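You operate a simulated robot arm through the tools that you are given. There is no shell and no other tool.

You run a simulated robot arm. Do the job below in one go: nothing can be reset, and whatever is moved stays where it is left.

## Task
Put things in order on the supply top. At the end: the grey spacer stands where the felt block stood; the green shim stands on top of the blue spacer; the felt block stands where the brown weight stood; the brown weight stands where the green shim stood; whatever was shut is shut again. Leave all else as you found it, and nothing knocked over.

The check looks at the end state, three seconds after you hand in, the way a careful person would. Anything else that was tipped, shoved, dropped, spilled or broken makes it a failure.

## Robot
A 7-joint arm with a two-finger gripper, fixed in place. Base frame: the origin is at the foot of the arm, x ahead of it, y to its left, z up; the work surface is at about z = 860. Units: mm, degrees, N and s.
With the tool pointing down near the work surface it reaches from about 340 to 720 mm from the base axis. Its first joint turns from -66.0 to 66.0 degrees. Payload 2.45 kg.
The TCP is the grasp point between the finger pads, 26 mm short of the fingertips. In the tool frame z runs along the fingers and y along their closing line. The gripper opens to 96 mm. The gripper's body begins 69 mm behind the TCP.
Orientation is that of the tool frame in the base frame, as [roll, pitch, yaw] about the fixed x, y, z axes, in that order (R = Rz(yaw) Ry(pitch) Rx(roll)). With the fingers straight down and closing along the base's y, the tool's x points along the base's -x, its y along +y and its z along -z.

## Interface
- The arm moves only by the tool arm_command. Its argument "series" is a list of rows, each an object of numbers (a shift or turn left out is 0, a gripper value left out holds the last): "x", "y", "z": the shift along the tool's x, y, z in mm; "rx", "ry", "rz": the turn, a rotation vector about the tool's x, y, z in degrees; "jaw": the gripper command, from -1 (fully open) to 1 (shut), values between in proportion. In form: [{"x": .., "y": .., "z": .., "rx": .., "ry": .., "rz": .., "jaw": ..}, ...]. A call has 1 to 20 rows; each row shifts and turns the commanded pose from where the row before left it, along the tool's axes as they then stand. Rows are played at 5 a second. More than 50 mm and 8.6 degrees between two rows, or a gripper value outside its range, and nothing of the call is played. Where a pose cannot be reached the arm comes as near as it can. A force on the tool above 40 N (or 10 N above the force at the start of the call, whichever is more), or a blocked arm, ends the call early, and 0.2 s more pass. Each finger halts on what it meets, pressing with about 45 N; the grip force reading is that of the motor and also rises with nothing between the fingers. The clock runs only during rows and for 0.2 s after the last one: add rows that do not move to give the fingers time. The reply holds the time, the measured pose of the TCP, the force on the tool along the base axes, the opening and the grip force, in the units named above and with some noise, with the torque about the TCP (base axes, N m) and any sound that the robot's microphone picked up, and new pictures: "show" is both (left out), scene, wrist or none.
- Cameras (640 x 400 px; columns grow to the right, rows downward): "scene" is fixed at [154.6, -383.5, 1428.4]; the picture's right is [0.86, -0.51, 0.00], its down [-0.28, -0.47, -0.84] and it looks along [0.43, 0.72, -0.54] (base axes); focal length 360 px, centre (320, 200). "wrist" rides on the gripper at [82, 3, -98] in the tool frame; the picture's right is [-0.04, 1.00, 0.00], its down [-0.73, -0.03, -0.68] and it looks along [-0.68, -0.03, 0.73] (tool axes); focal length 256 px, centre (320, 200). There is no depth. A picture from a camera that has moved, and an enlarged one, comes with that camera's place and axes in the base frame and with its lens.
- inspect(camera, box): a new picture of the part [left, top, right, bottom] of that camera's present view, enlarged. The clock stands still meanwhile.
- finish_job(): hands the job in; it is judged then, once.

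Places have to be worked out from the pictures, the camera data and where the tool is seen. Open the gripper and draw the arm clear of the work before you hand the job in, unless the task says otherwise.

The tools are called after "Request:" as name(argument=value, ...) on one line, values as JSON. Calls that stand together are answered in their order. arm_command: Moves the arm, as the interface text tells. Its arguments: {"type":"object","properties":{"series":{"type":"array","items":{"type":"object","properties":{"x":{"type":"number"},"y":{"type":"number"},"z":{"type":"number"},"rx":{"type":"number"},"ry":{"type":"number"},"rz":{"type":"number"},"jaw":{"type":"number"}}}},"show":{"type":"string","enum":["both","scene","wrist","none"]}},"required":["series"]} The other tools are called the same way: inspect (camera, box) takes an enlarged picture of a part of a camera's view; finish_job () hands the job in.

At the start:

```text
time_s: 0.0
eef_pos: [422.0, 190.4, 1151.0]
orientation: [-179.9, 0.0, 179.9]
contact_force: [0.3, -0.3, 0.3]
moment: [-0.02, 0.0, -0.04]
gripper_width: 96.1
gripper_force: 0.1
```

scene: 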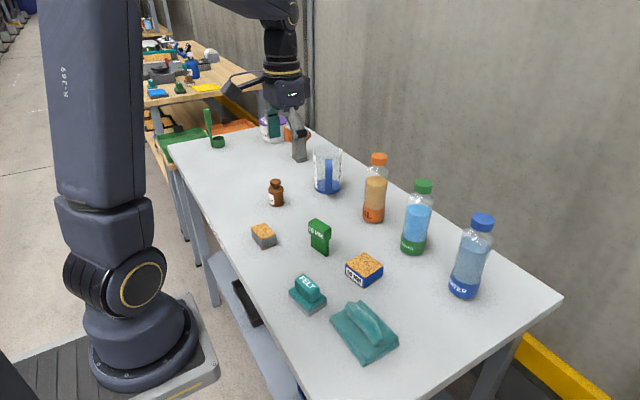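
wrist: 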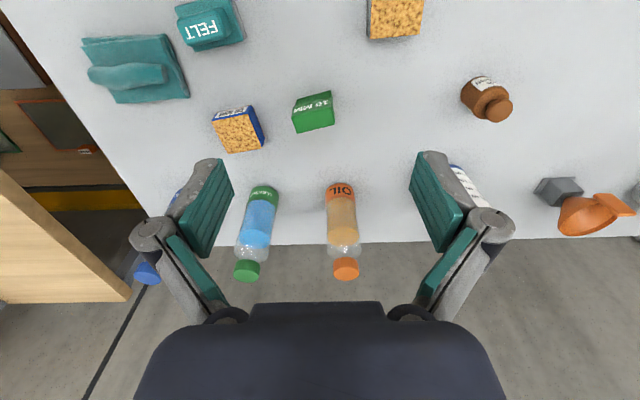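

The first pictures show the table with several small objects; I'll look at enlarged views before moving anything.

Request:
inspect(camera="scene", box=[220, 170, 420, 370])

Request:
inspect(camera="scene", box=[190, 90, 350, 190])

Request:
inspect(camera="wrist", box=[60, 0, 380, 200])

Request:
inspect(camera="wrist", box=[340, 0, 640, 240])

```text
2.00 times, centred on (320, 270) of scene
camera zoom: at [154.6, -383.5, 1428.4], right [0.86, -0.51, 0.0], down [-0.28, -0.47, -0.84], along [0.43, 0.72, -0.54], focal length 720 px, centre (320, 60)
```

zoom: 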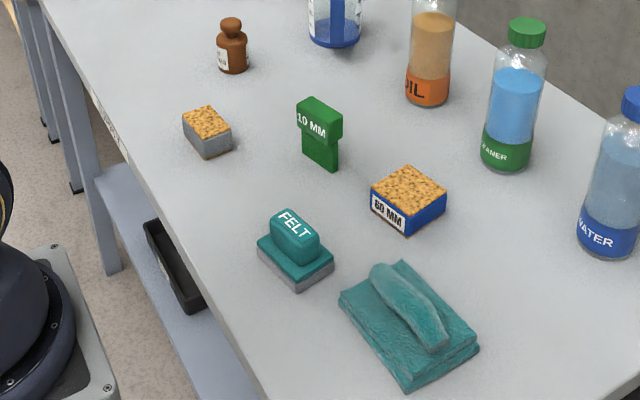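

```text
4.00 times, centred on (270, 140) of scene
camera zoom: at [154.6, -383.5, 1428.4], right [0.86, -0.51, 0.0], down [-0.28, -0.47, -0.84], along [0.43, 0.72, -0.54], focal length 1440 px, centre (520, 440)
```

zoom: 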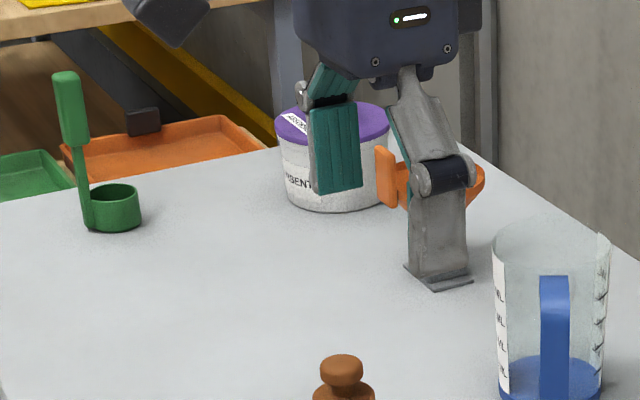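

```text
2.00 times, centred on (220, 100) of wrist
camera zoom: at [340.9, 195.0, 1247.8], right [0.04, 1.0, 0.0], down [0.73, -0.03, 0.68], along [0.68, -0.03, -0.73], focal length 512 px, centre (520, 400)
```

zoom: 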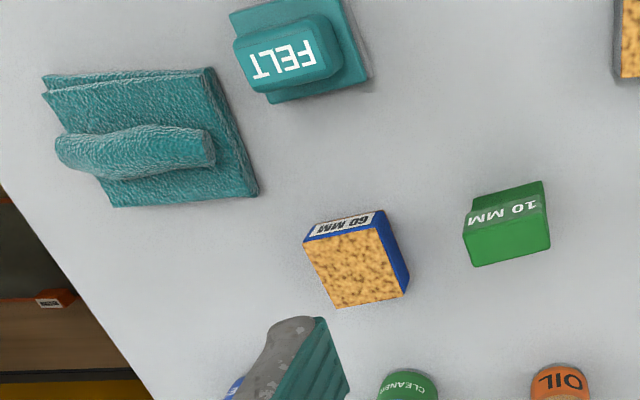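

```text
1.67 times, centred on (490, 120) of wrist
camera zoom: at [340.9, 195.0, 1247.8], right [0.04, 1.0, 0.0], down [0.73, -0.03, 0.68], along [0.68, -0.03, -0.73], focal length 427 px, centre (37, 333)
```

zoom: 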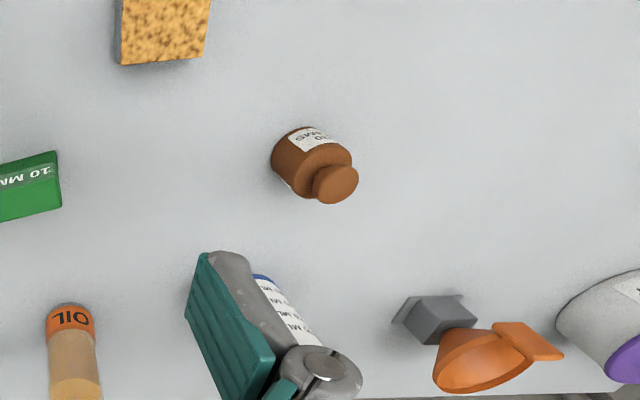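

The layout is clear: the green 10 MM shim is near (490,190), the brown weight near (488,428), the felt block near (390,65), the grey spacer near (390,275) and the blue spacer near (530,60). I'll drop lower over the shim for a closer look.

Request:
arm_command(series=[{"x": -16, "z": 20}, {"x": -16, "z": 25}, {"x": -16, "z": 25}, {}], show="both")

```text
time_s: 1.0
eef_pos: [471.2, 191.3, 1081.9]
orientation: [-180.0, 0.0, 179.9]
contact_force: [-0.8, 0.2, -0.5]
moment: [0.01, -0.01, -0.04]
gripper_width: 96.1
gripper_force: 0.1
camera wrist: at [388.8, 195.0, 1178.2], right [0.04, 1.0, 0.0], down [0.73, -0.03, 0.68], along [0.68, -0.03, -0.73], focal length 256 px, centre (320, 200)
```

scene: 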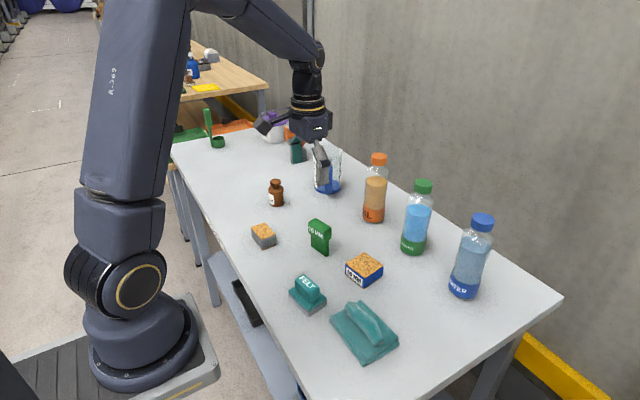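
wrist: 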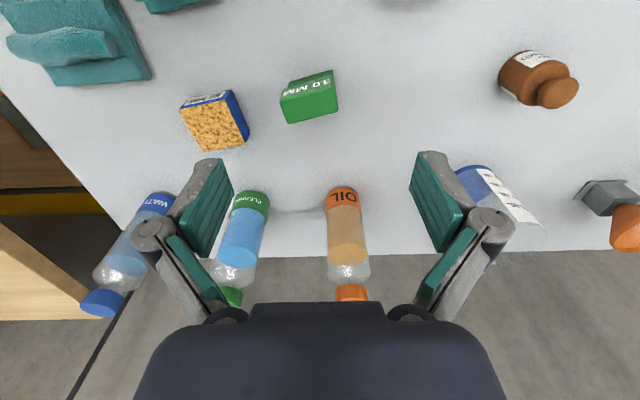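

Request:
inspect(camera="wrist", box=[160, 40, 360, 165])

Request:
inspect(camera="scene", box=[280, 200, 400, 300])

Request:
inspect(camera="wrist", box=[470, 30, 630, 130])

Request:
inspect(camera="scene", box=[240, 160, 340, 260])

Request:
inspect(camera="scene", box=[270, 250, 410, 370])

```text
3.20 times, centred on (260, 102) of wrist
camera zoom: at [388.8, 195.0, 1178.2], right [0.04, 1.0, 0.0], down [0.73, -0.03, 0.68], along [0.68, -0.03, -0.73], focal length 819 px, centre (512, 512)
```

zoom: 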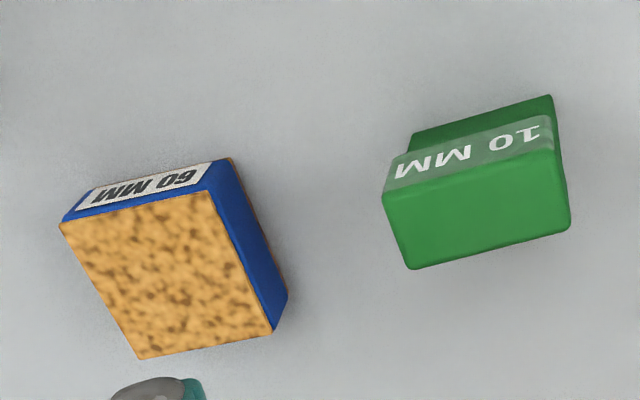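

```text
4.00 times, centred on (340, 250) of scene
camera zoom: at [154.6, -383.5, 1428.4], right [0.86, -0.51, 0.0], down [-0.28, -0.47, -0.84], along [0.43, 0.72, -0.54], focal length 1440 px, centre (240, 0)
```

zoom: 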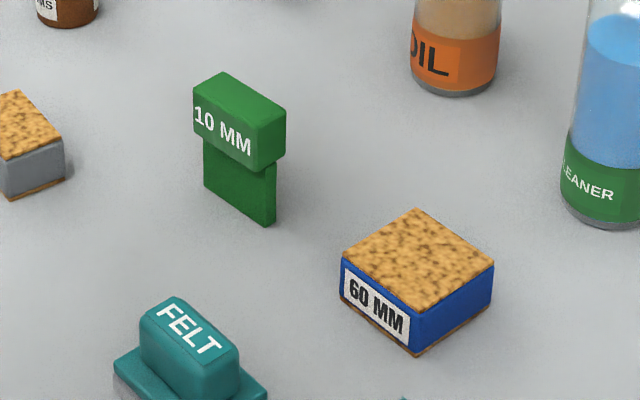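

```text
4.00 times, centred on (550, 80) of wrist
camera zoom: at [388.8, 195.0, 1178.2], right [0.04, 1.0, 0.0], down [0.73, -0.03, 0.68], along [0.68, -0.03, -0.73], focal length 1024 px, centre (-600, 680)
```

zoom: 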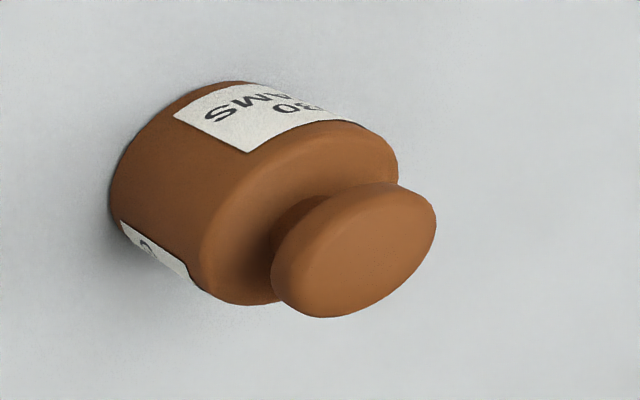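

```text
4.00 times, centred on (290, 210) of scene
camera zoom: at [154.6, -383.5, 1428.4], right [0.86, -0.51, 0.0], down [-0.28, -0.47, -0.84], along [0.43, 0.72, -0.54], focal length 1440 px, centre (440, 160)
```

zoom: 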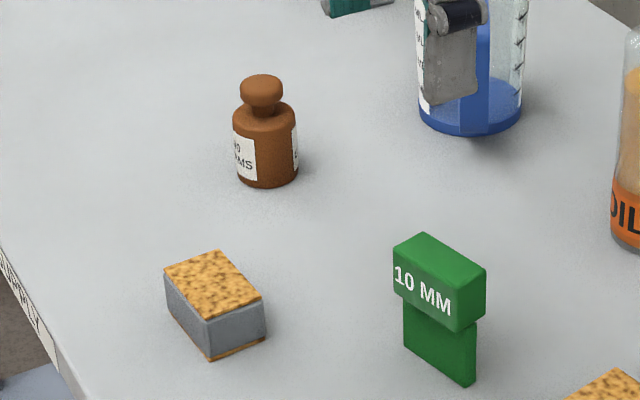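

```text
3.33 times, centred on (340, 310) of scene
camera zoom: at [154.6, -383.5, 1428.4], right [0.86, -0.51, 0.0], down [-0.28, -0.47, -0.84], along [0.43, 0.72, -0.54], focal length 1200 px, centre (253, -167)
```

zoom: 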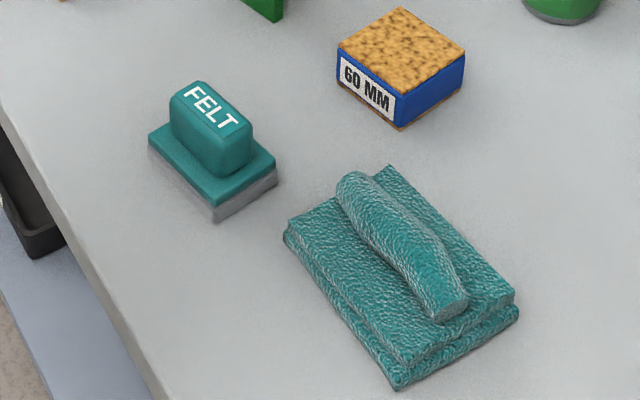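

From the two views I make the shim head about 52×24 mm, centred near (489,181), top at z≈940, with its long axis turned about 12° from base y. The blue spacer is about 60 mm square, centred near (528,63), with its top at z≈896. I'll hover over the shim with the fingers closing along its long side and check.

Request:
arm_command(series=[{"x": -9, "y": -5, "z": 25}, {"x": -9, "y": -5, "z": 25}, {"z": 25, "rz": -6.2}, {"rz": -6.2}, {}], show="both")

```text
time_s: 2.2
eef_pos: [489.2, 182.3, 1005.7]
orientation: [-180.0, 0.1, -167.5]
contact_force: [0.3, -0.6, 0.1]
moment: [-0.02, 0.0, -0.02]
gripper_width: 95.9
gripper_force: 0.0
camera wrist: at [407.9, 167.5, 1102.8], right [-0.18, 0.98, 0.0], down [0.72, 0.13, 0.68], along [0.67, 0.12, -0.73], focal length 256 px, centre (320, 200)
```

scene: 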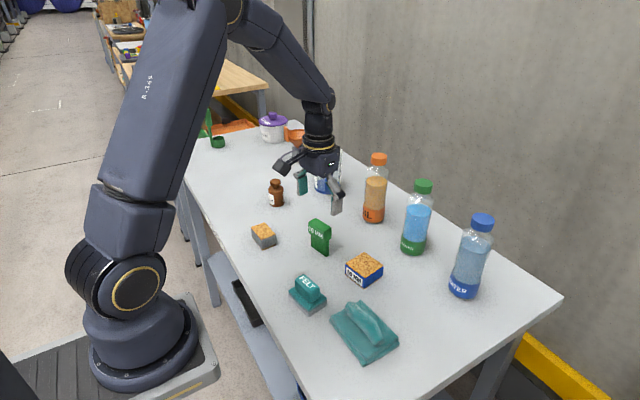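
wrist: 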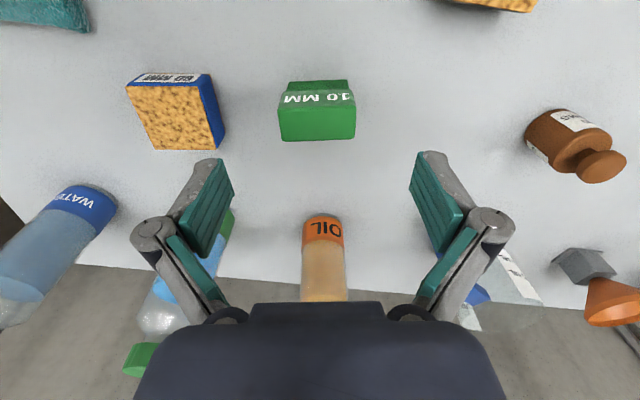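

Request:
inspect(camera="wrist", box=[240, 60, 400, 160])

Request:
inspect(camera="scene", box=[290, 200, 390, 300])

```text
4.00 times, centred on (320, 110) of wrist
camera zoom: at [407.9, 167.5, 1102.8], right [-0.18, 0.98, 0.0], down [0.72, 0.13, 0.68], along [0.67, 0.12, -0.73], focal length 1024 px, centre (320, 560)
```

zoom: 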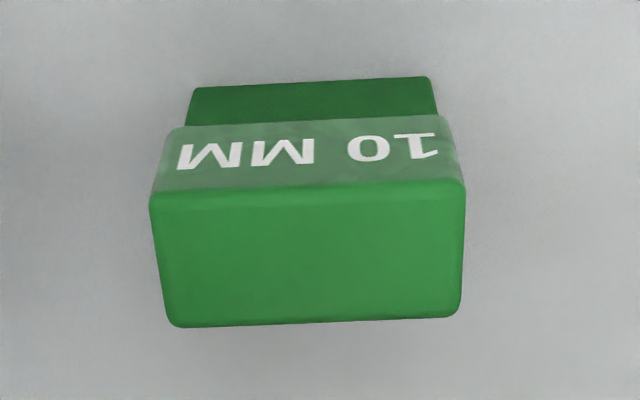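

```text
4.00 times, centred on (340, 250) of scene
camera zoom: at [154.6, -383.5, 1428.4], right [0.86, -0.51, 0.0], down [-0.28, -0.47, -0.84], along [0.43, 0.72, -0.54], focal length 1440 px, centre (240, 0)
```

zoom: 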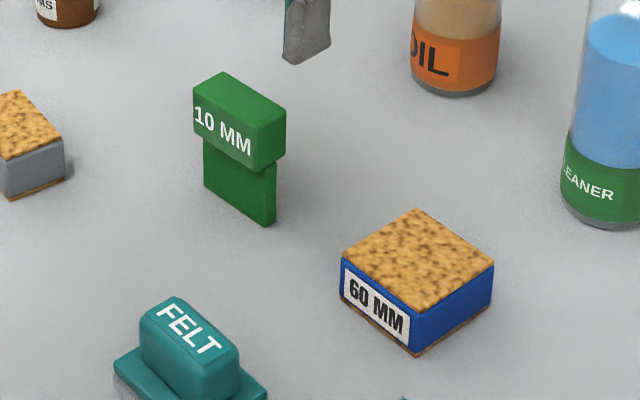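

The gripper is aligned with the shim to within about half a degree. Its centre is about 1.8 mm off along tool y, at base ≈ (489,180.4). I'll shift, descend to grasp height on the head and close.

Request:
arm_command(series=[{"y": -1.8, "z": 15}, {"z": 25}, {"z": 25}, {"z": 15}, {}, {}], show="both")

```text
time_s: 3.6
eef_pos: [488.1, 180.5, 926.7]
orientation: [180.0, 0.0, -167.6]
contact_force: [0.6, -0.4, -0.5]
moment: [0.01, -0.02, 0.02]
gripper_width: 96.0
gripper_force: 0.2
camera wrist: at [407.5, 165.6, 1022.9], right [-0.18, 0.98, 0.0], down [0.72, 0.13, 0.68], along [0.67, 0.12, -0.73], focal length 256 px, centre (320, 200)
```

scene: 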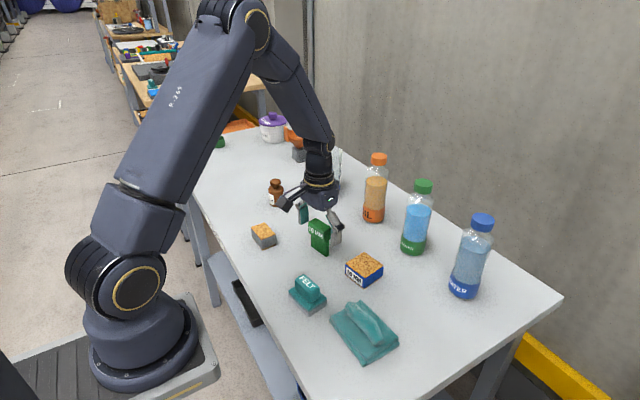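
wrist: 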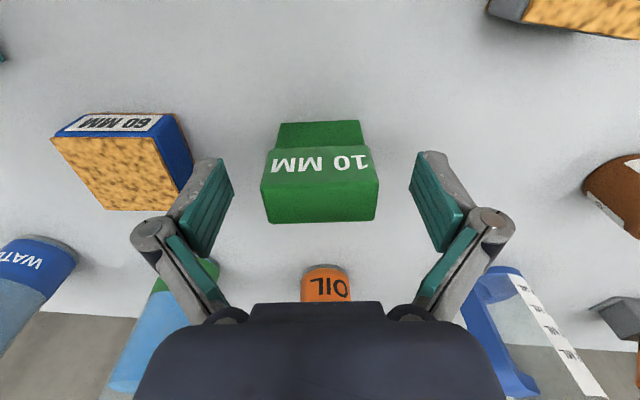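

The shim sits centred between the open fingers and both fingers clear the blue spacer. I'll close now.

Request:
arm_command(series=[{"jaw": 1}, {"jaw": 1}, {"jaw": 1}, {"jaw": 1}, {"jaw": 1}, {"jaw": 1}], show="both")

```text
time_s: 5.0
eef_pos: [487.3, 179.3, 926.2]
orientation: [-179.9, 0.1, -167.6]
contact_force: [-1.4, -0.9, 4.5]
moment: [-0.02, 0.09, 0.02]
gripper_width: 53.0
gripper_force: 44.9
camera wrist: at [407.5, 165.6, 1023.2], right [-0.18, 0.98, 0.0], down [0.72, 0.13, 0.68], along [0.67, 0.12, -0.73], focal length 256 px, centre (320, 200)
```

scene: 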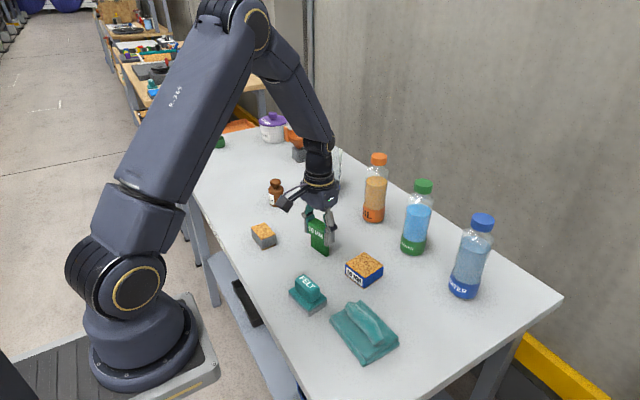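
wrist: 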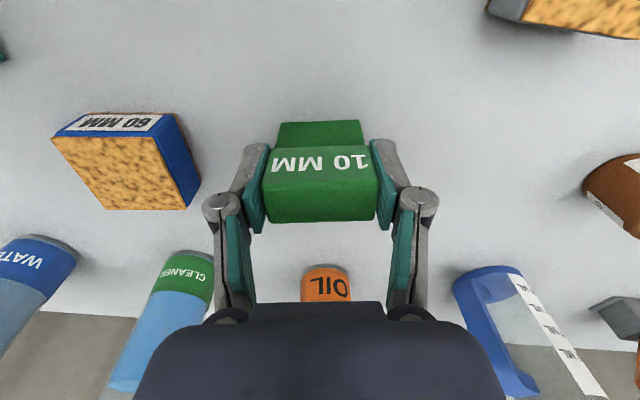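

The shim is gripped at 53 mm. I'll take an enlarged view of the blue spacer from here to pin down its top centre before lifting.

Request:
inspect(camera="wrist", box=[30, 90, 230, 215])

Request:
inspect(camera="scene", box=[330, 240, 400, 300])

```text
3.20 times, centred on (130, 152) of wrist
camera zoom: at [407.5, 165.6, 1023.2], right [-0.18, 0.98, 0.0], down [0.72, 0.13, 0.68], along [0.67, 0.12, -0.73], focal length 819 px, centre (928, 352)
```

zoom: 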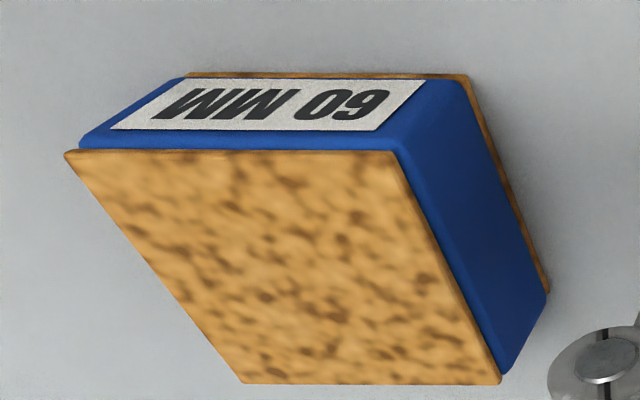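

```text
6.67 times, centred on (365, 270) of scene
camera zoom: at [154.5, -383.5, 1428.4], right [0.86, -0.51, 0.0], down [-0.28, -0.47, -0.84], along [0.43, 0.72, -0.54], focal length 2400 px, centre (20, -267)
```

zoom: 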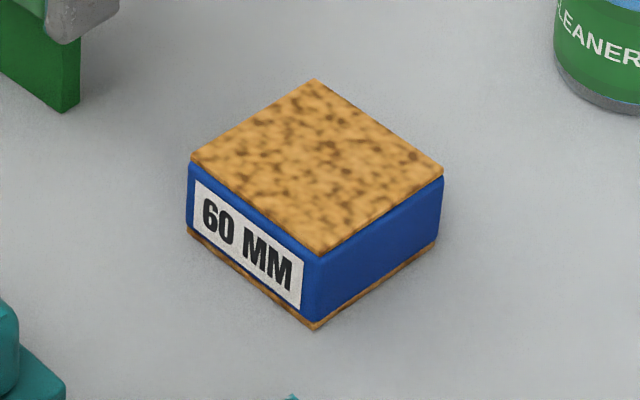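

From the two wrist views the blue spacer is 60 mm square, centred near (531.5,59.3), with its top at z≈890, turned about 9°. I'll lift the shim 65 mm straight up, then carry it over the spacer.

Request:
arm_command(series=[{"z": -10}, {"z": -20}, {"z": -20}, {"z": -15}, {}], show="both")

```text
time_s: 6.2
eef_pos: [489.3, 180.3, 991.0]
orientation: [-180.0, 0.0, -167.6]
contact_force: [0.8, 0.4, -0.8]
moment: [-0.02, -0.02, 0.0]
gripper_width: 53.0
gripper_force: 45.2
camera wrist: at [408.4, 166.2, 1087.5], right [-0.18, 0.98, 0.0], down [0.72, 0.13, 0.68], along [0.67, 0.12, -0.73], focal length 256 px, centre (320, 200)
```

scene: 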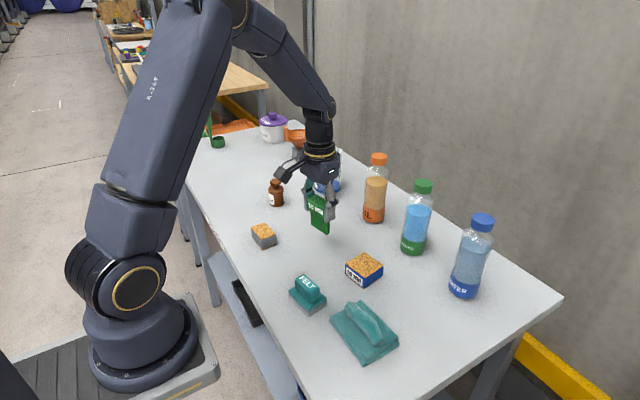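
wrist: 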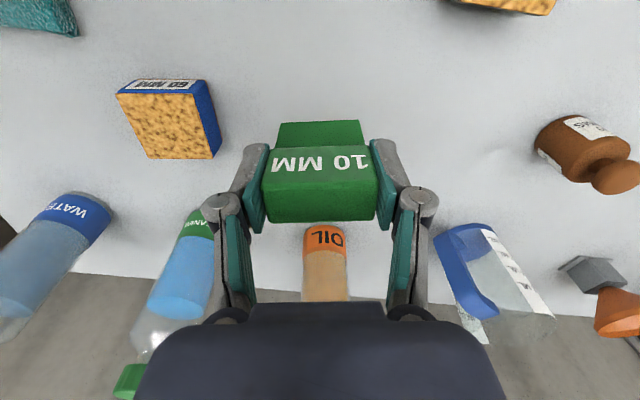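

The shim is held firmly and still upright. I'll carry it over the blue spacer and turn it 3° to square it up.

Request:
arm_command(series=[{"x": -2, "y": -15.2}, {"x": -3, "y": -28}, {"x": -4, "y": -28}, {"x": -4, "y": -28}, {"x": -3.2, "y": -28}, {"rz": 3.2}, {}, {}], show="both")

Request:
inspect(camera="scene", box=[310, 200, 420, 300])

Request:
inspect(camera="wrist", box=[220, 40, 420, 240])

```text
time_s: 8.0
eef_pos: [532.6, 57.9, 990.7]
orientation: [179.9, -0.1, -170.8]
contact_force: [0.0, 1.1, -0.7]
moment: [0.0, 0.03, -0.02]
gripper_width: 53.2
gripper_force: 45.7
camera wrist: at [451.1, 49.1, 1087.9], right [-0.12, 0.99, 0.0], down [0.73, 0.09, 0.68], along [0.67, 0.08, -0.73], focal length 256 px, centre (320, 200)
```

scene: 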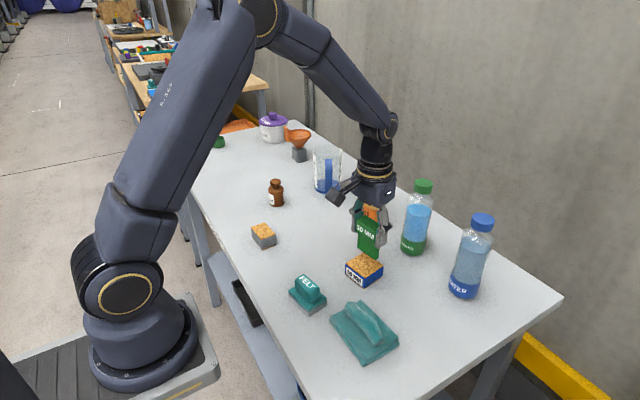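
wrist: 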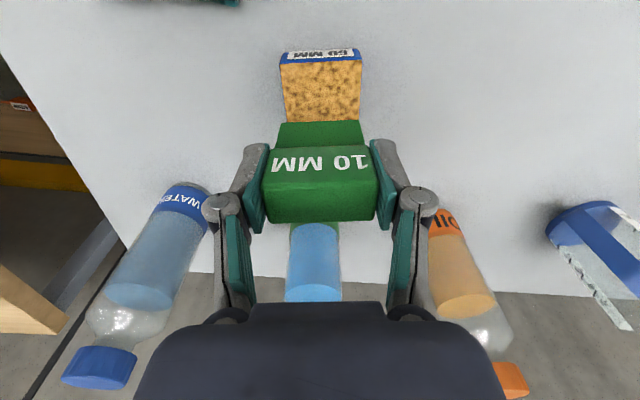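

```text
4.00 times, centred on (365, 250) of scene
camera zoom: at [154.6, -383.5, 1428.4], right [0.86, -0.51, 0.0], down [-0.28, -0.47, -0.84], along [0.43, 0.72, -0.54], focal length 1440 px, centre (140, 0)
```

zoom: 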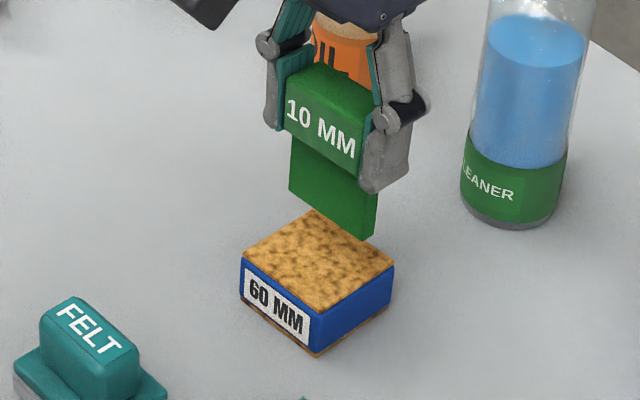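

```text
2.00 times, centred on (320, 140) of wrist
camera zoom: at [451.1, 49.1, 1087.9], right [-0.12, 0.99, 0.0], down [0.73, 0.09, 0.68], along [0.67, 0.08, -0.73], focal length 512 px, centre (320, 320)
```

zoom: 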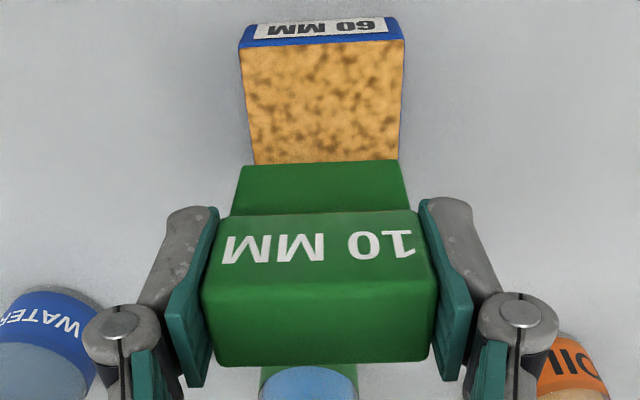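

The shim is aligned over the spacer within 1–2 mm. I'll make a 1 mm trim and lower it most of the way before feeling for contact.

Request:
arm_command(series=[{"x": -0.8, "y": 0.9, "z": 12}, {"z": 10}, {"z": 6}, {}, {}], show="both")

Request:
inspect(camera="scene", box=[320, 200, 420, 300])

```text
time_s: 9.2
eef_pos: [532.9, 59.2, 962.1]
orientation: [180.0, 0.0, -170.8]
contact_force: [-0.1, -0.3, -1.3]
moment: [0.03, 0.0, 0.01]
gripper_width: 52.9
gripper_force: 44.8
camera wrist: at [451.5, 50.4, 1059.4], right [-0.12, 0.99, 0.0], down [0.73, 0.09, 0.68], along [0.67, 0.08, -0.73], focal length 256 px, centre (320, 200)
```

scene: 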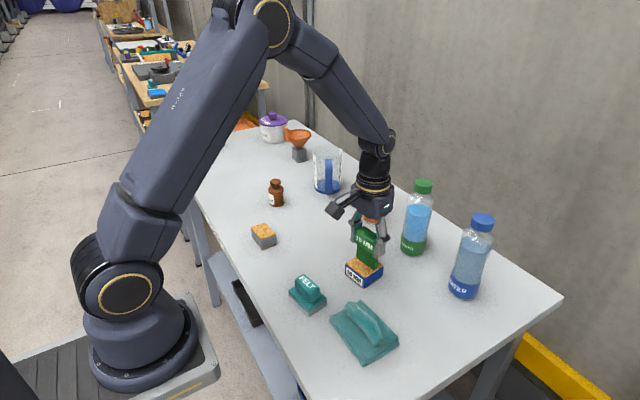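
wrist: 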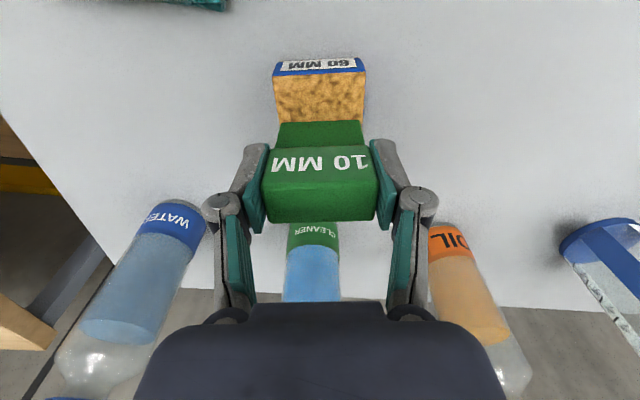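

```text
4.00 times, centred on (370, 250) of scene
camera zoom: at [154.6, -383.4, 1428.4], right [0.86, -0.51, 0.0], down [-0.28, -0.47, -0.84], along [0.43, 0.72, -0.54], focal length 1440 px, centre (120, 0)
```

zoom: 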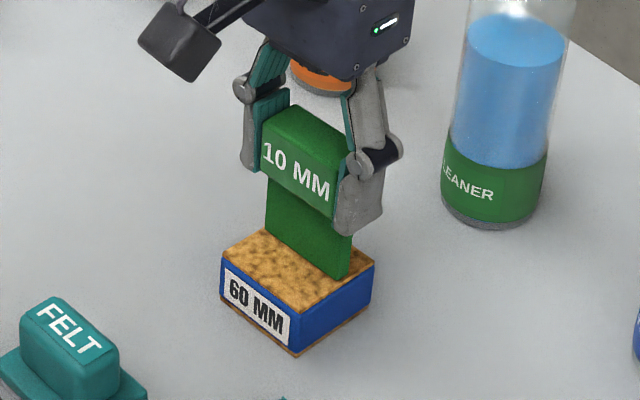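

No contact yet at TCP z≈962. I expect contact around 953–957, so I'll creep down in small steps and watch the force.

Request:
arm_command(series=[{"z": 1.5}, {"z": 1.5}, {"z": 1}, {}], show="wrist")

Request:
inspect(camera="scene", box=[330, 220, 400, 290])

```text
time_s: 10.2
eef_pos: [532.3, 59.5, 960.7]
orientation: [-180.0, 0.2, -170.9]
contact_force: [-8.1, -1.5, 37.2]
moment: [-0.07, 0.5, 0.03]
gripper_width: 52.6
gripper_force: 44.6
camera wrist: at [451.4, 50.4, 1057.5], right [-0.12, 0.99, 0.0], down [0.73, 0.09, 0.68], along [0.68, 0.08, -0.73], focal length 256 px, centre (320, 200)
```

wrist: 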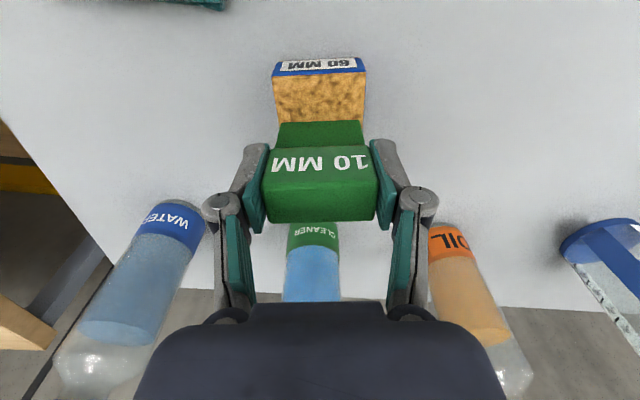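

```text
5.71 times, centred on (365, 255) of scene
camera zoom: at [153.7, -383.6, 1428.5], right [0.86, -0.51, 0.0], down [-0.28, -0.47, -0.84], along [0.43, 0.72, -0.54], focal length 2058 px, centre (63, -114)
```

zoom: 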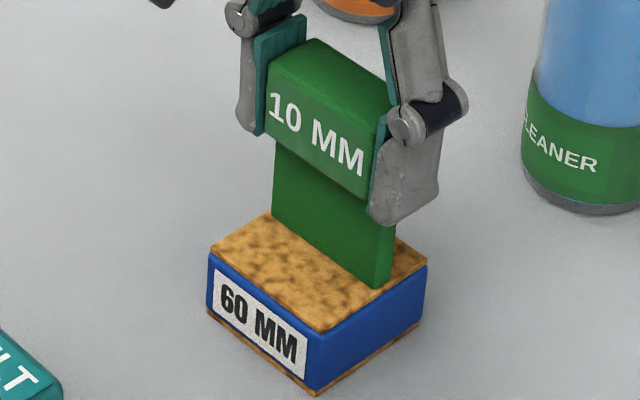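

The force jumped to 37 N at z≈960.7, so the shim is on the cork (top ≈ 894). The scene view shows it about 2 mm too far from the base, so I'll raise it, trim 2 mm and set it down lightly.

Request:
arm_command(series=[{"z": -3}, {"z": -3}, {"x": 2}, {"z": 2}, {"z": 1}, {}], show="wrist")

Request:
inspect(camera="scene", box=[330, 220, 400, 290])

```text
time_s: 11.6
eef_pos: [531.4, 58.6, 961.9]
orientation: [180.0, 0.0, -170.8]
contact_force: [-0.6, -0.2, -1.9]
moment: [-0.01, -0.01, -0.01]
gripper_width: 52.8
gripper_force: 45.0
camera wrist: at [449.5, 49.9, 1058.6], right [-0.12, 0.99, 0.0], down [0.73, 0.09, 0.68], along [0.67, 0.08, -0.73], focal length 256 px, centre (320, 200)
```

wrist: 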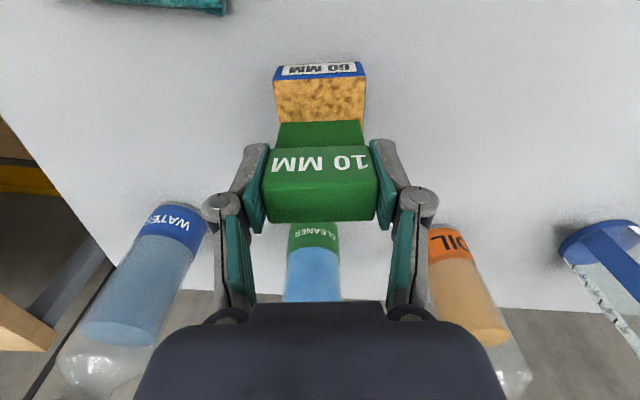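

```text
5.71 times, centred on (365, 255) of scene
camera zoom: at [154.6, -383.4, 1428.4], right [0.86, -0.51, 0.0], down [-0.28, -0.47, -0.84], along [0.43, 0.72, -0.54], focal length 2058 px, centre (63, -114)
```

zoom: 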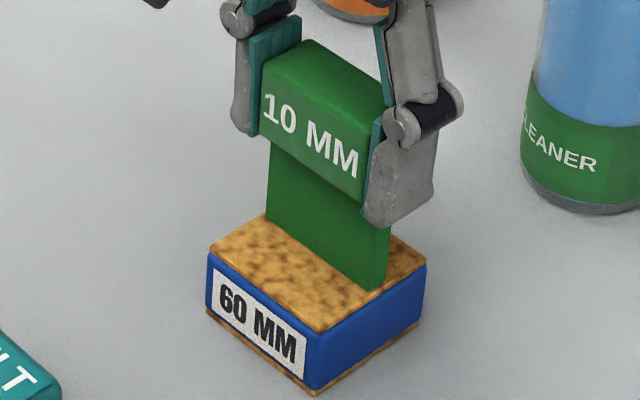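

Now centred and just off the surface (force ≈ 0). I'll lower by another millimetre for light contact.

Request:
arm_command(series=[{"z": 0.5}, {"z": 0.4}, {}, {}], show="none")

```text
time_s: 12.6
eef_pos: [532.1, 59.1, 961.9]
orientation: [-180.0, 0.1, -170.7]
contact_force: [-1.2, -0.1, 8.1]
moment: [0.0, 0.08, 0.01]
gripper_width: 52.8
gripper_force: 44.9
```

Light contact of 8 N. I'll release gently by opening in stages and then check that the shim stays upright.

Request:
arm_command(series=[{"jaw": -0.12}, {"jaw": -0.18}, {"jaw": -0.3}, {"jaw": -0.6}, {"jaw": -0.9}, {"jaw": -0.9}], show="both")

Request:
inspect(camera="scene", box=[330, 220, 400, 290])

```text
time_s: 14.0
eef_pos: [530.3, 59.8, 961.3]
orientation: [-180.0, 0.0, -170.8]
contact_force: [0.4, -0.4, 0.6]
moment: [0.01, -0.01, 0.06]
gripper_width: 91.1
gripper_force: 0.2
camera wrist: at [449.4, 49.8, 1057.7], right [-0.12, 0.99, 0.0], down [0.73, 0.09, 0.68], along [0.67, 0.08, -0.73], focal length 256 px, centre (320, 200)
```

scene: 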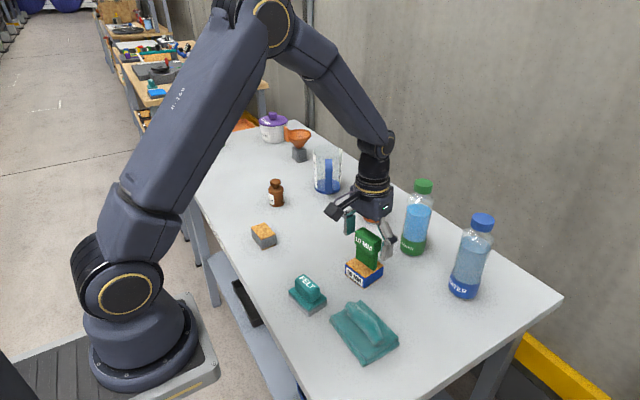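
wrist: 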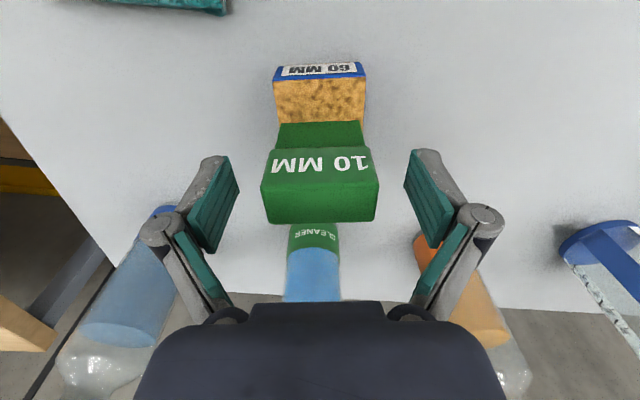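

```text
5.71 times, centred on (365, 255) of scene
camera zoom: at [154.6, -383.5, 1428.4], right [0.86, -0.51, 0.0], down [-0.28, -0.47, -0.84], along [0.43, 0.72, -0.54], focal length 2058 px, centre (63, -114)
```

zoom: 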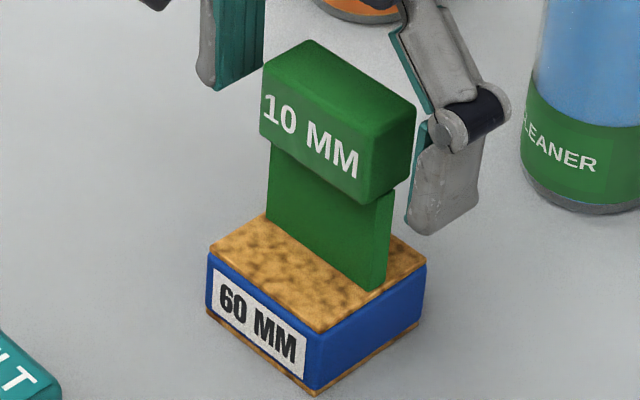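

The shim stands upright and centred on the blue spacer. I'll retreat straight up and travel over to the brown weight.

Request:
arm_command(series=[{"z": -15, "jaw": -1}, {"z": -25}, {"z": -30}, {"z": -30}, {"x": -1.6, "y": 35}, {"x": -1.6, "y": 37}, {"x": -1.6, "y": 37}, {"x": -1.6, "y": 37}, {"x": -1.6, "y": 37}, {"x": -1.6, "y": 37}, {"x": -1.6, "y": 37}, {"x": -1.6, "y": 37}, {"x": -1.6, "y": 37}, {"x": -1.6, "y": 37}, {}, {}], show="both")

```text
time_s: 17.4
eef_pos: [488.2, 426.8, 1061.3]
orientation: [-180.0, 0.1, -170.9]
contact_force: [-0.7, 0.5, -1.1]
moment: [-0.03, -0.02, 0.03]
gripper_width: 96.2
gripper_force: 0.0
camera wrist: at [406.3, 416.9, 1157.2], right [-0.12, 0.99, 0.0], down [0.73, 0.09, 0.68], along [0.67, 0.08, -0.73], focal length 256 px, centre (320, 200)
```

scene: 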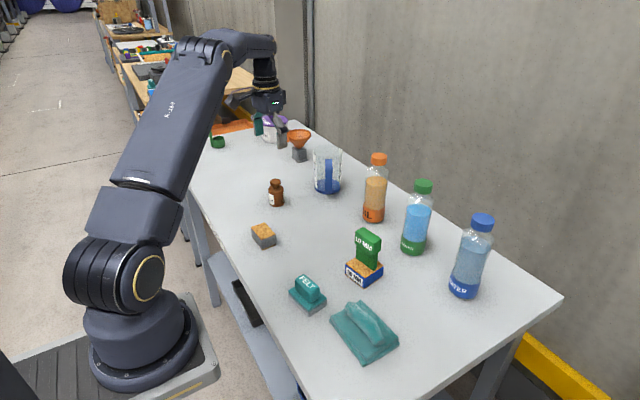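
wrist: 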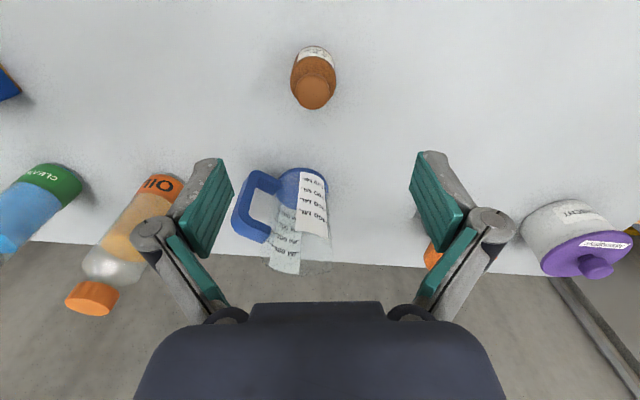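

Request:
inspect(camera="wrist", box=[260, 30, 370, 120])

Request:
inspect(camera="scene", box=[250, 165, 310, 215])

```text
4.44 times, centred on (315, 75) of wrist
camera zoom: at [406.3, 416.9, 1157.2], right [-0.12, 0.99, 0.0], down [0.73, 0.09, 0.68], along [0.67, 0.08, -0.73], focal length 1138 px, centre (342, 756)
```

zoom: 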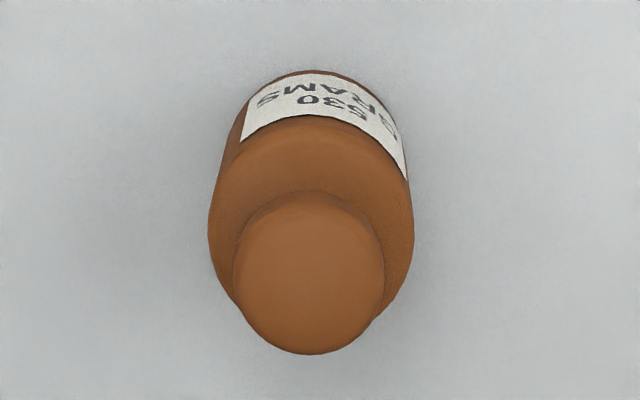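

```text
8.00 times, centred on (280, 190) of scene
camera zoom: at [154.6, -383.4, 1428.4], right [0.86, -0.51, 0.0], down [-0.28, -0.47, -0.84], along [0.43, 0.72, -0.54], focal length 2881 px, centre (640, 280)
```

zoom: 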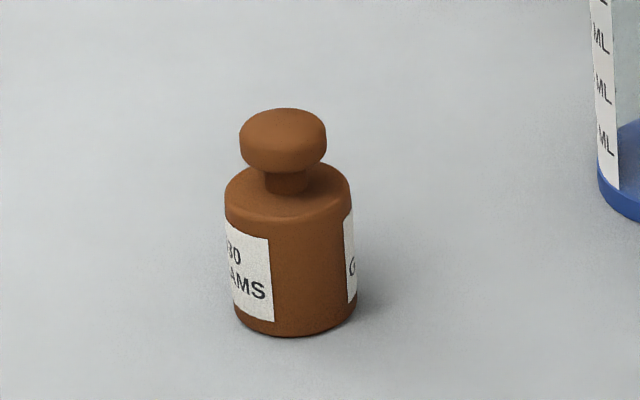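

The weight is about 43 mm in diameter and 72 mm tall, labelled 530 grams. Its centre is about 7 mm off along tool y and 2 mm along x. I'll correct, come lower and check again.

Request:
arm_command(series=[{"x": -2, "y": -6.8, "z": 25}, {"z": 25}, {"z": 25}, {}, {}], show="wrist")

Request:
inspect(camera="wrist", box=[240, 50, 400, 150])

```text
time_s: 18.6
eef_pos: [491.3, 418.9, 985.8]
orientation: [-180.0, 0.0, -170.9]
contact_force: [-0.4, -0.2, -0.6]
moment: [0.0, 0.01, 0.03]
gripper_width: 96.0
gripper_force: 0.1
camera wrist: at [409.7, 409.5, 1081.9], right [-0.12, 0.99, 0.0], down [0.73, 0.09, 0.68], along [0.67, 0.08, -0.73], focal length 256 px, centre (320, 200)
```

wrist: 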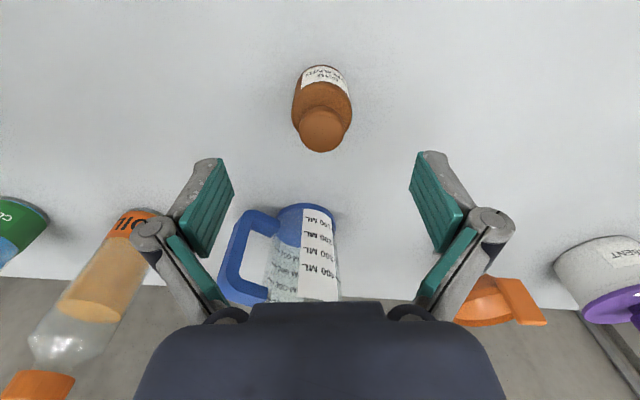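

```text
4.00 times, centred on (320, 100) of wrist
camera zoom: at [409.7, 409.5, 1081.9], right [-0.12, 0.99, 0.0], down [0.73, 0.09, 0.68], along [0.67, 0.08, -0.73], focal length 1024 px, centre (320, 600)
```

zoom: 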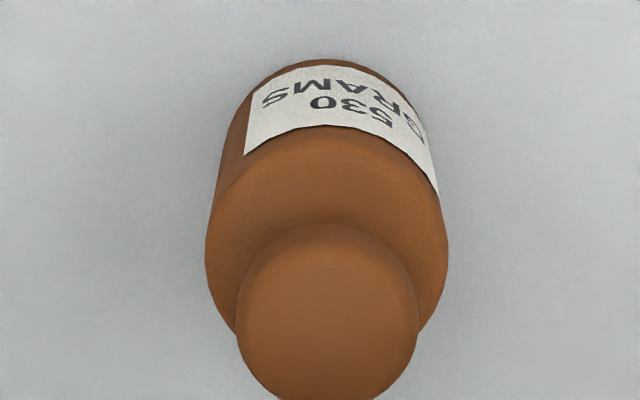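

Only a small offset remains (about +1.5 mm in x, +1 mm in y). I'll trim it, descend around the weight body to z≈893 and look before closing.

Request:
arm_command(series=[{"x": 1.5, "y": 1, "z": 20}, {"z": 25}, {"z": 25}, {"z": 15}, {"z": 8}, {}, {}], show="both")

```text
time_s: 20.2
eef_pos: [489.4, 419.3, 894.1]
orientation: [180.0, 0.0, -170.8]
contact_force: [-0.3, -0.7, -0.7]
moment: [-0.03, 0.0, 0.0]
gripper_width: 95.9
gripper_force: 0.0
camera wrist: at [407.8, 410.2, 989.8], right [-0.12, 0.99, 0.0], down [0.73, 0.09, 0.68], along [0.67, 0.08, -0.73], focal length 256 px, centre (320, 200)
```

scene: 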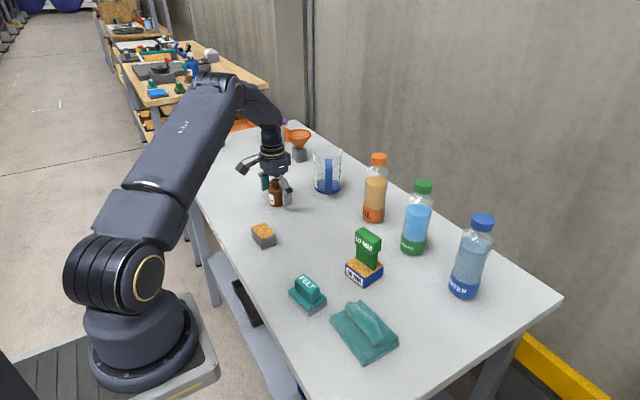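
wrist: 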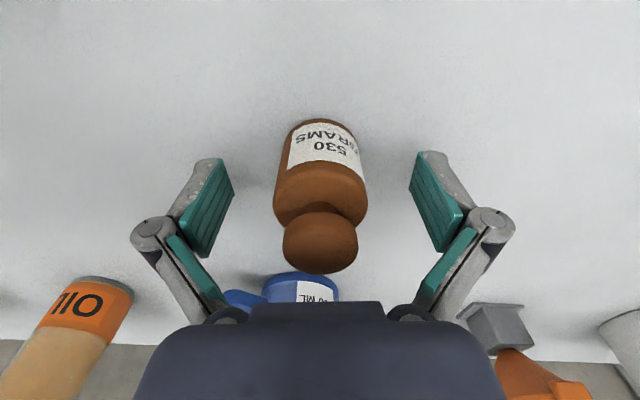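

The weight is centred between the fingers. I'll close on the body.

Request:
arm_command(series=[{"jaw": 1}, {"jaw": 1}, {"jaw": 1}, {"jaw": 1}, {"jaw": 1}, {"jaw": 1}], show="wrist")

```text
time_s: 21.6
eef_pos: [489.6, 419.9, 893.1]
orientation: [-180.0, 0.1, -170.8]
contact_force: [-0.3, 0.4, 0.0]
moment: [0.05, -0.02, -0.02]
gripper_width: 42.6
gripper_force: 45.3
camera wrist: at [407.8, 410.3, 990.0], right [-0.12, 0.99, 0.0], down [0.73, 0.09, 0.68], along [0.67, 0.08, -0.73], focal length 256 px, centre (320, 200)
```

wrist: 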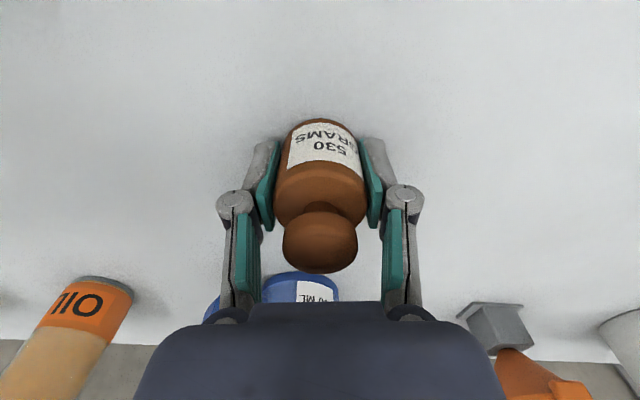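

Gripped at 42.6 mm. I'll lift the weight 60 mm and carry it along y to above the shim's old spot at (488.4,180).

Request:
arm_command(series=[{"z": -8}, {"z": -16}, {"z": -20}, {"z": -16}, {"x": 3.1, "y": -18.2}, {"x": 5, "y": -30}, {"x": 5, "y": -30}, {"x": 5, "y": -30}, {"x": 5, "y": -30}, {"x": 5, "y": -30}, {"x": 5, "y": -30}, {"x": 5, "y": -26}, {"x": 2, "y": -12}, {}, {}, {}], show="both")

```text
time_s: 25.0
eef_pos: [486.4, 178.9, 952.8]
orientation: [180.0, -0.1, -170.8]
contact_force: [0.0, 1.1, -4.6]
moment: [-0.02, -0.01, 0.03]
gripper_width: 42.7
gripper_force: 45.1
camera wrist: at [406.3, 169.8, 1049.8], right [-0.12, 0.99, 0.0], down [0.73, 0.09, 0.68], along [0.67, 0.08, -0.73], focal length 256 px, centre (320, 200)
```

scene: 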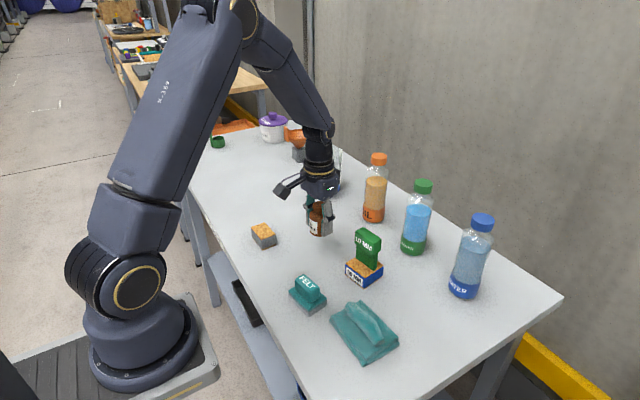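
wrist: 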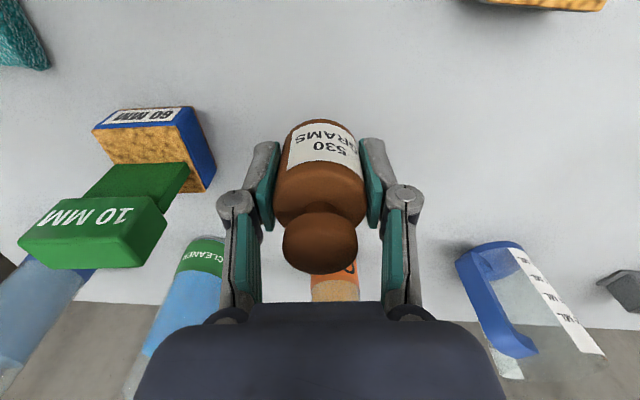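

The weight hangs upright over the spot with TCP ≈ (487.7,180). I'll lower 58 mm, then feel for the table.

Request:
arm_command(series=[{"z": 15}, {"z": 20}, {"z": 15}, {"z": 8}, {"z": 0.8}, {}], show="wrist")

```text
time_s: 26.4
eef_pos: [487.5, 181.6, 894.2]
orientation: [180.0, 0.0, -170.9]
contact_force: [-0.9, 0.1, -6.0]
moment: [0.0, 0.02, -0.01]
gripper_width: 42.5
gripper_force: 45.1
camera wrist: at [406.4, 170.7, 991.1], right [-0.12, 0.99, 0.0], down [0.73, 0.09, 0.68], along [0.67, 0.08, -0.73], focal length 256 px, centre (320, 200)
```

wrist: 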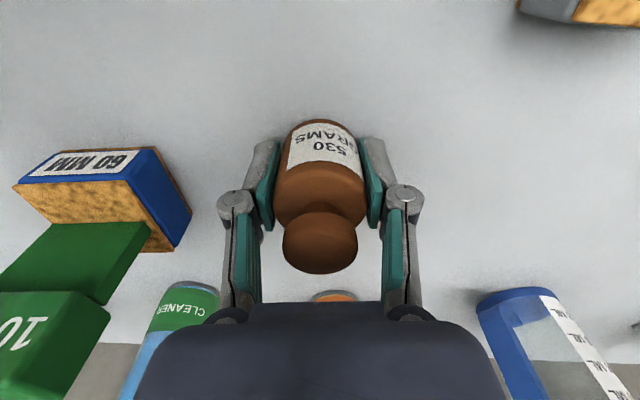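

Still hanging (force −6 N, the weight's own load), about 1 mm above the table. I'll lower in half-millimetre steps.

Request:
arm_command(series=[{"z": 0.5}, {"z": 0.5}, {"z": 0.4}, {}, {}], show="none")

```text
time_s: 27.6
eef_pos: [488.2, 180.0, 893.4]
orientation: [-180.0, 0.0, -170.8]
contact_force: [-1.1, 0.7, -1.2]
moment: [0.05, 0.05, -0.06]
gripper_width: 42.3
gripper_force: 45.5
```

The table is now taking most of the weight. I'll release with a partial opening of about 66 mm, to stay well clear of the shim stack, and rise straight up.

Request:
arm_command(series=[{"z": 0.3}, {"jaw": 0.08}, {"jaw": 0.0}, {"jaw": -0.2}, {"jaw": -0.38}, {"jaw": -0.38}, {}], show="both")

```text
time_s: 29.2
eef_pos: [488.0, 180.6, 892.5]
orientation: [179.9, 0.0, -170.9]
contact_force: [-0.5, -0.1, 0.0]
moment: [-0.02, 0.01, 0.0]
gripper_width: 66.4
gripper_force: 0.0
camera wrist: at [406.1, 170.5, 989.6], right [-0.12, 0.99, 0.0], down [0.73, 0.09, 0.68], along [0.67, 0.08, -0.73], focal length 256 px, centre (320, 200)
```

scene: 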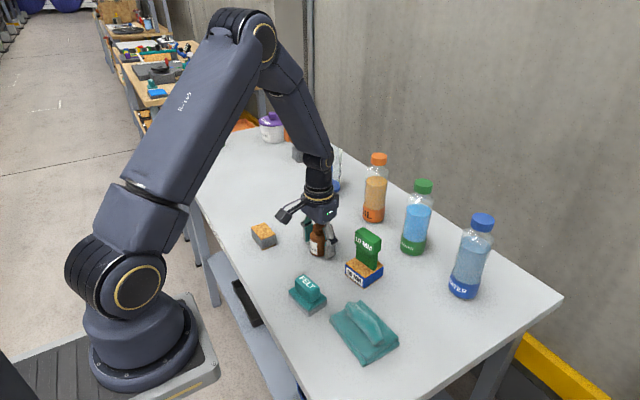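
wrist: 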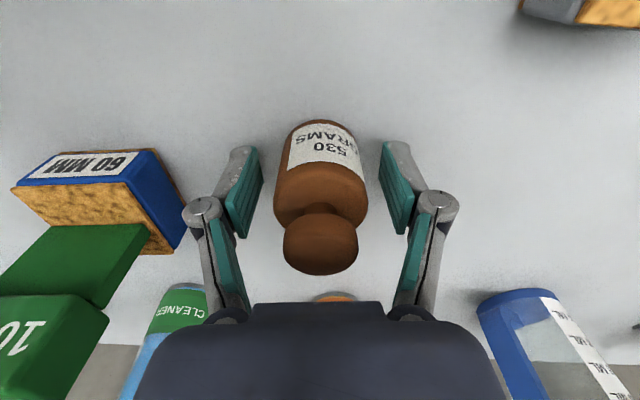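

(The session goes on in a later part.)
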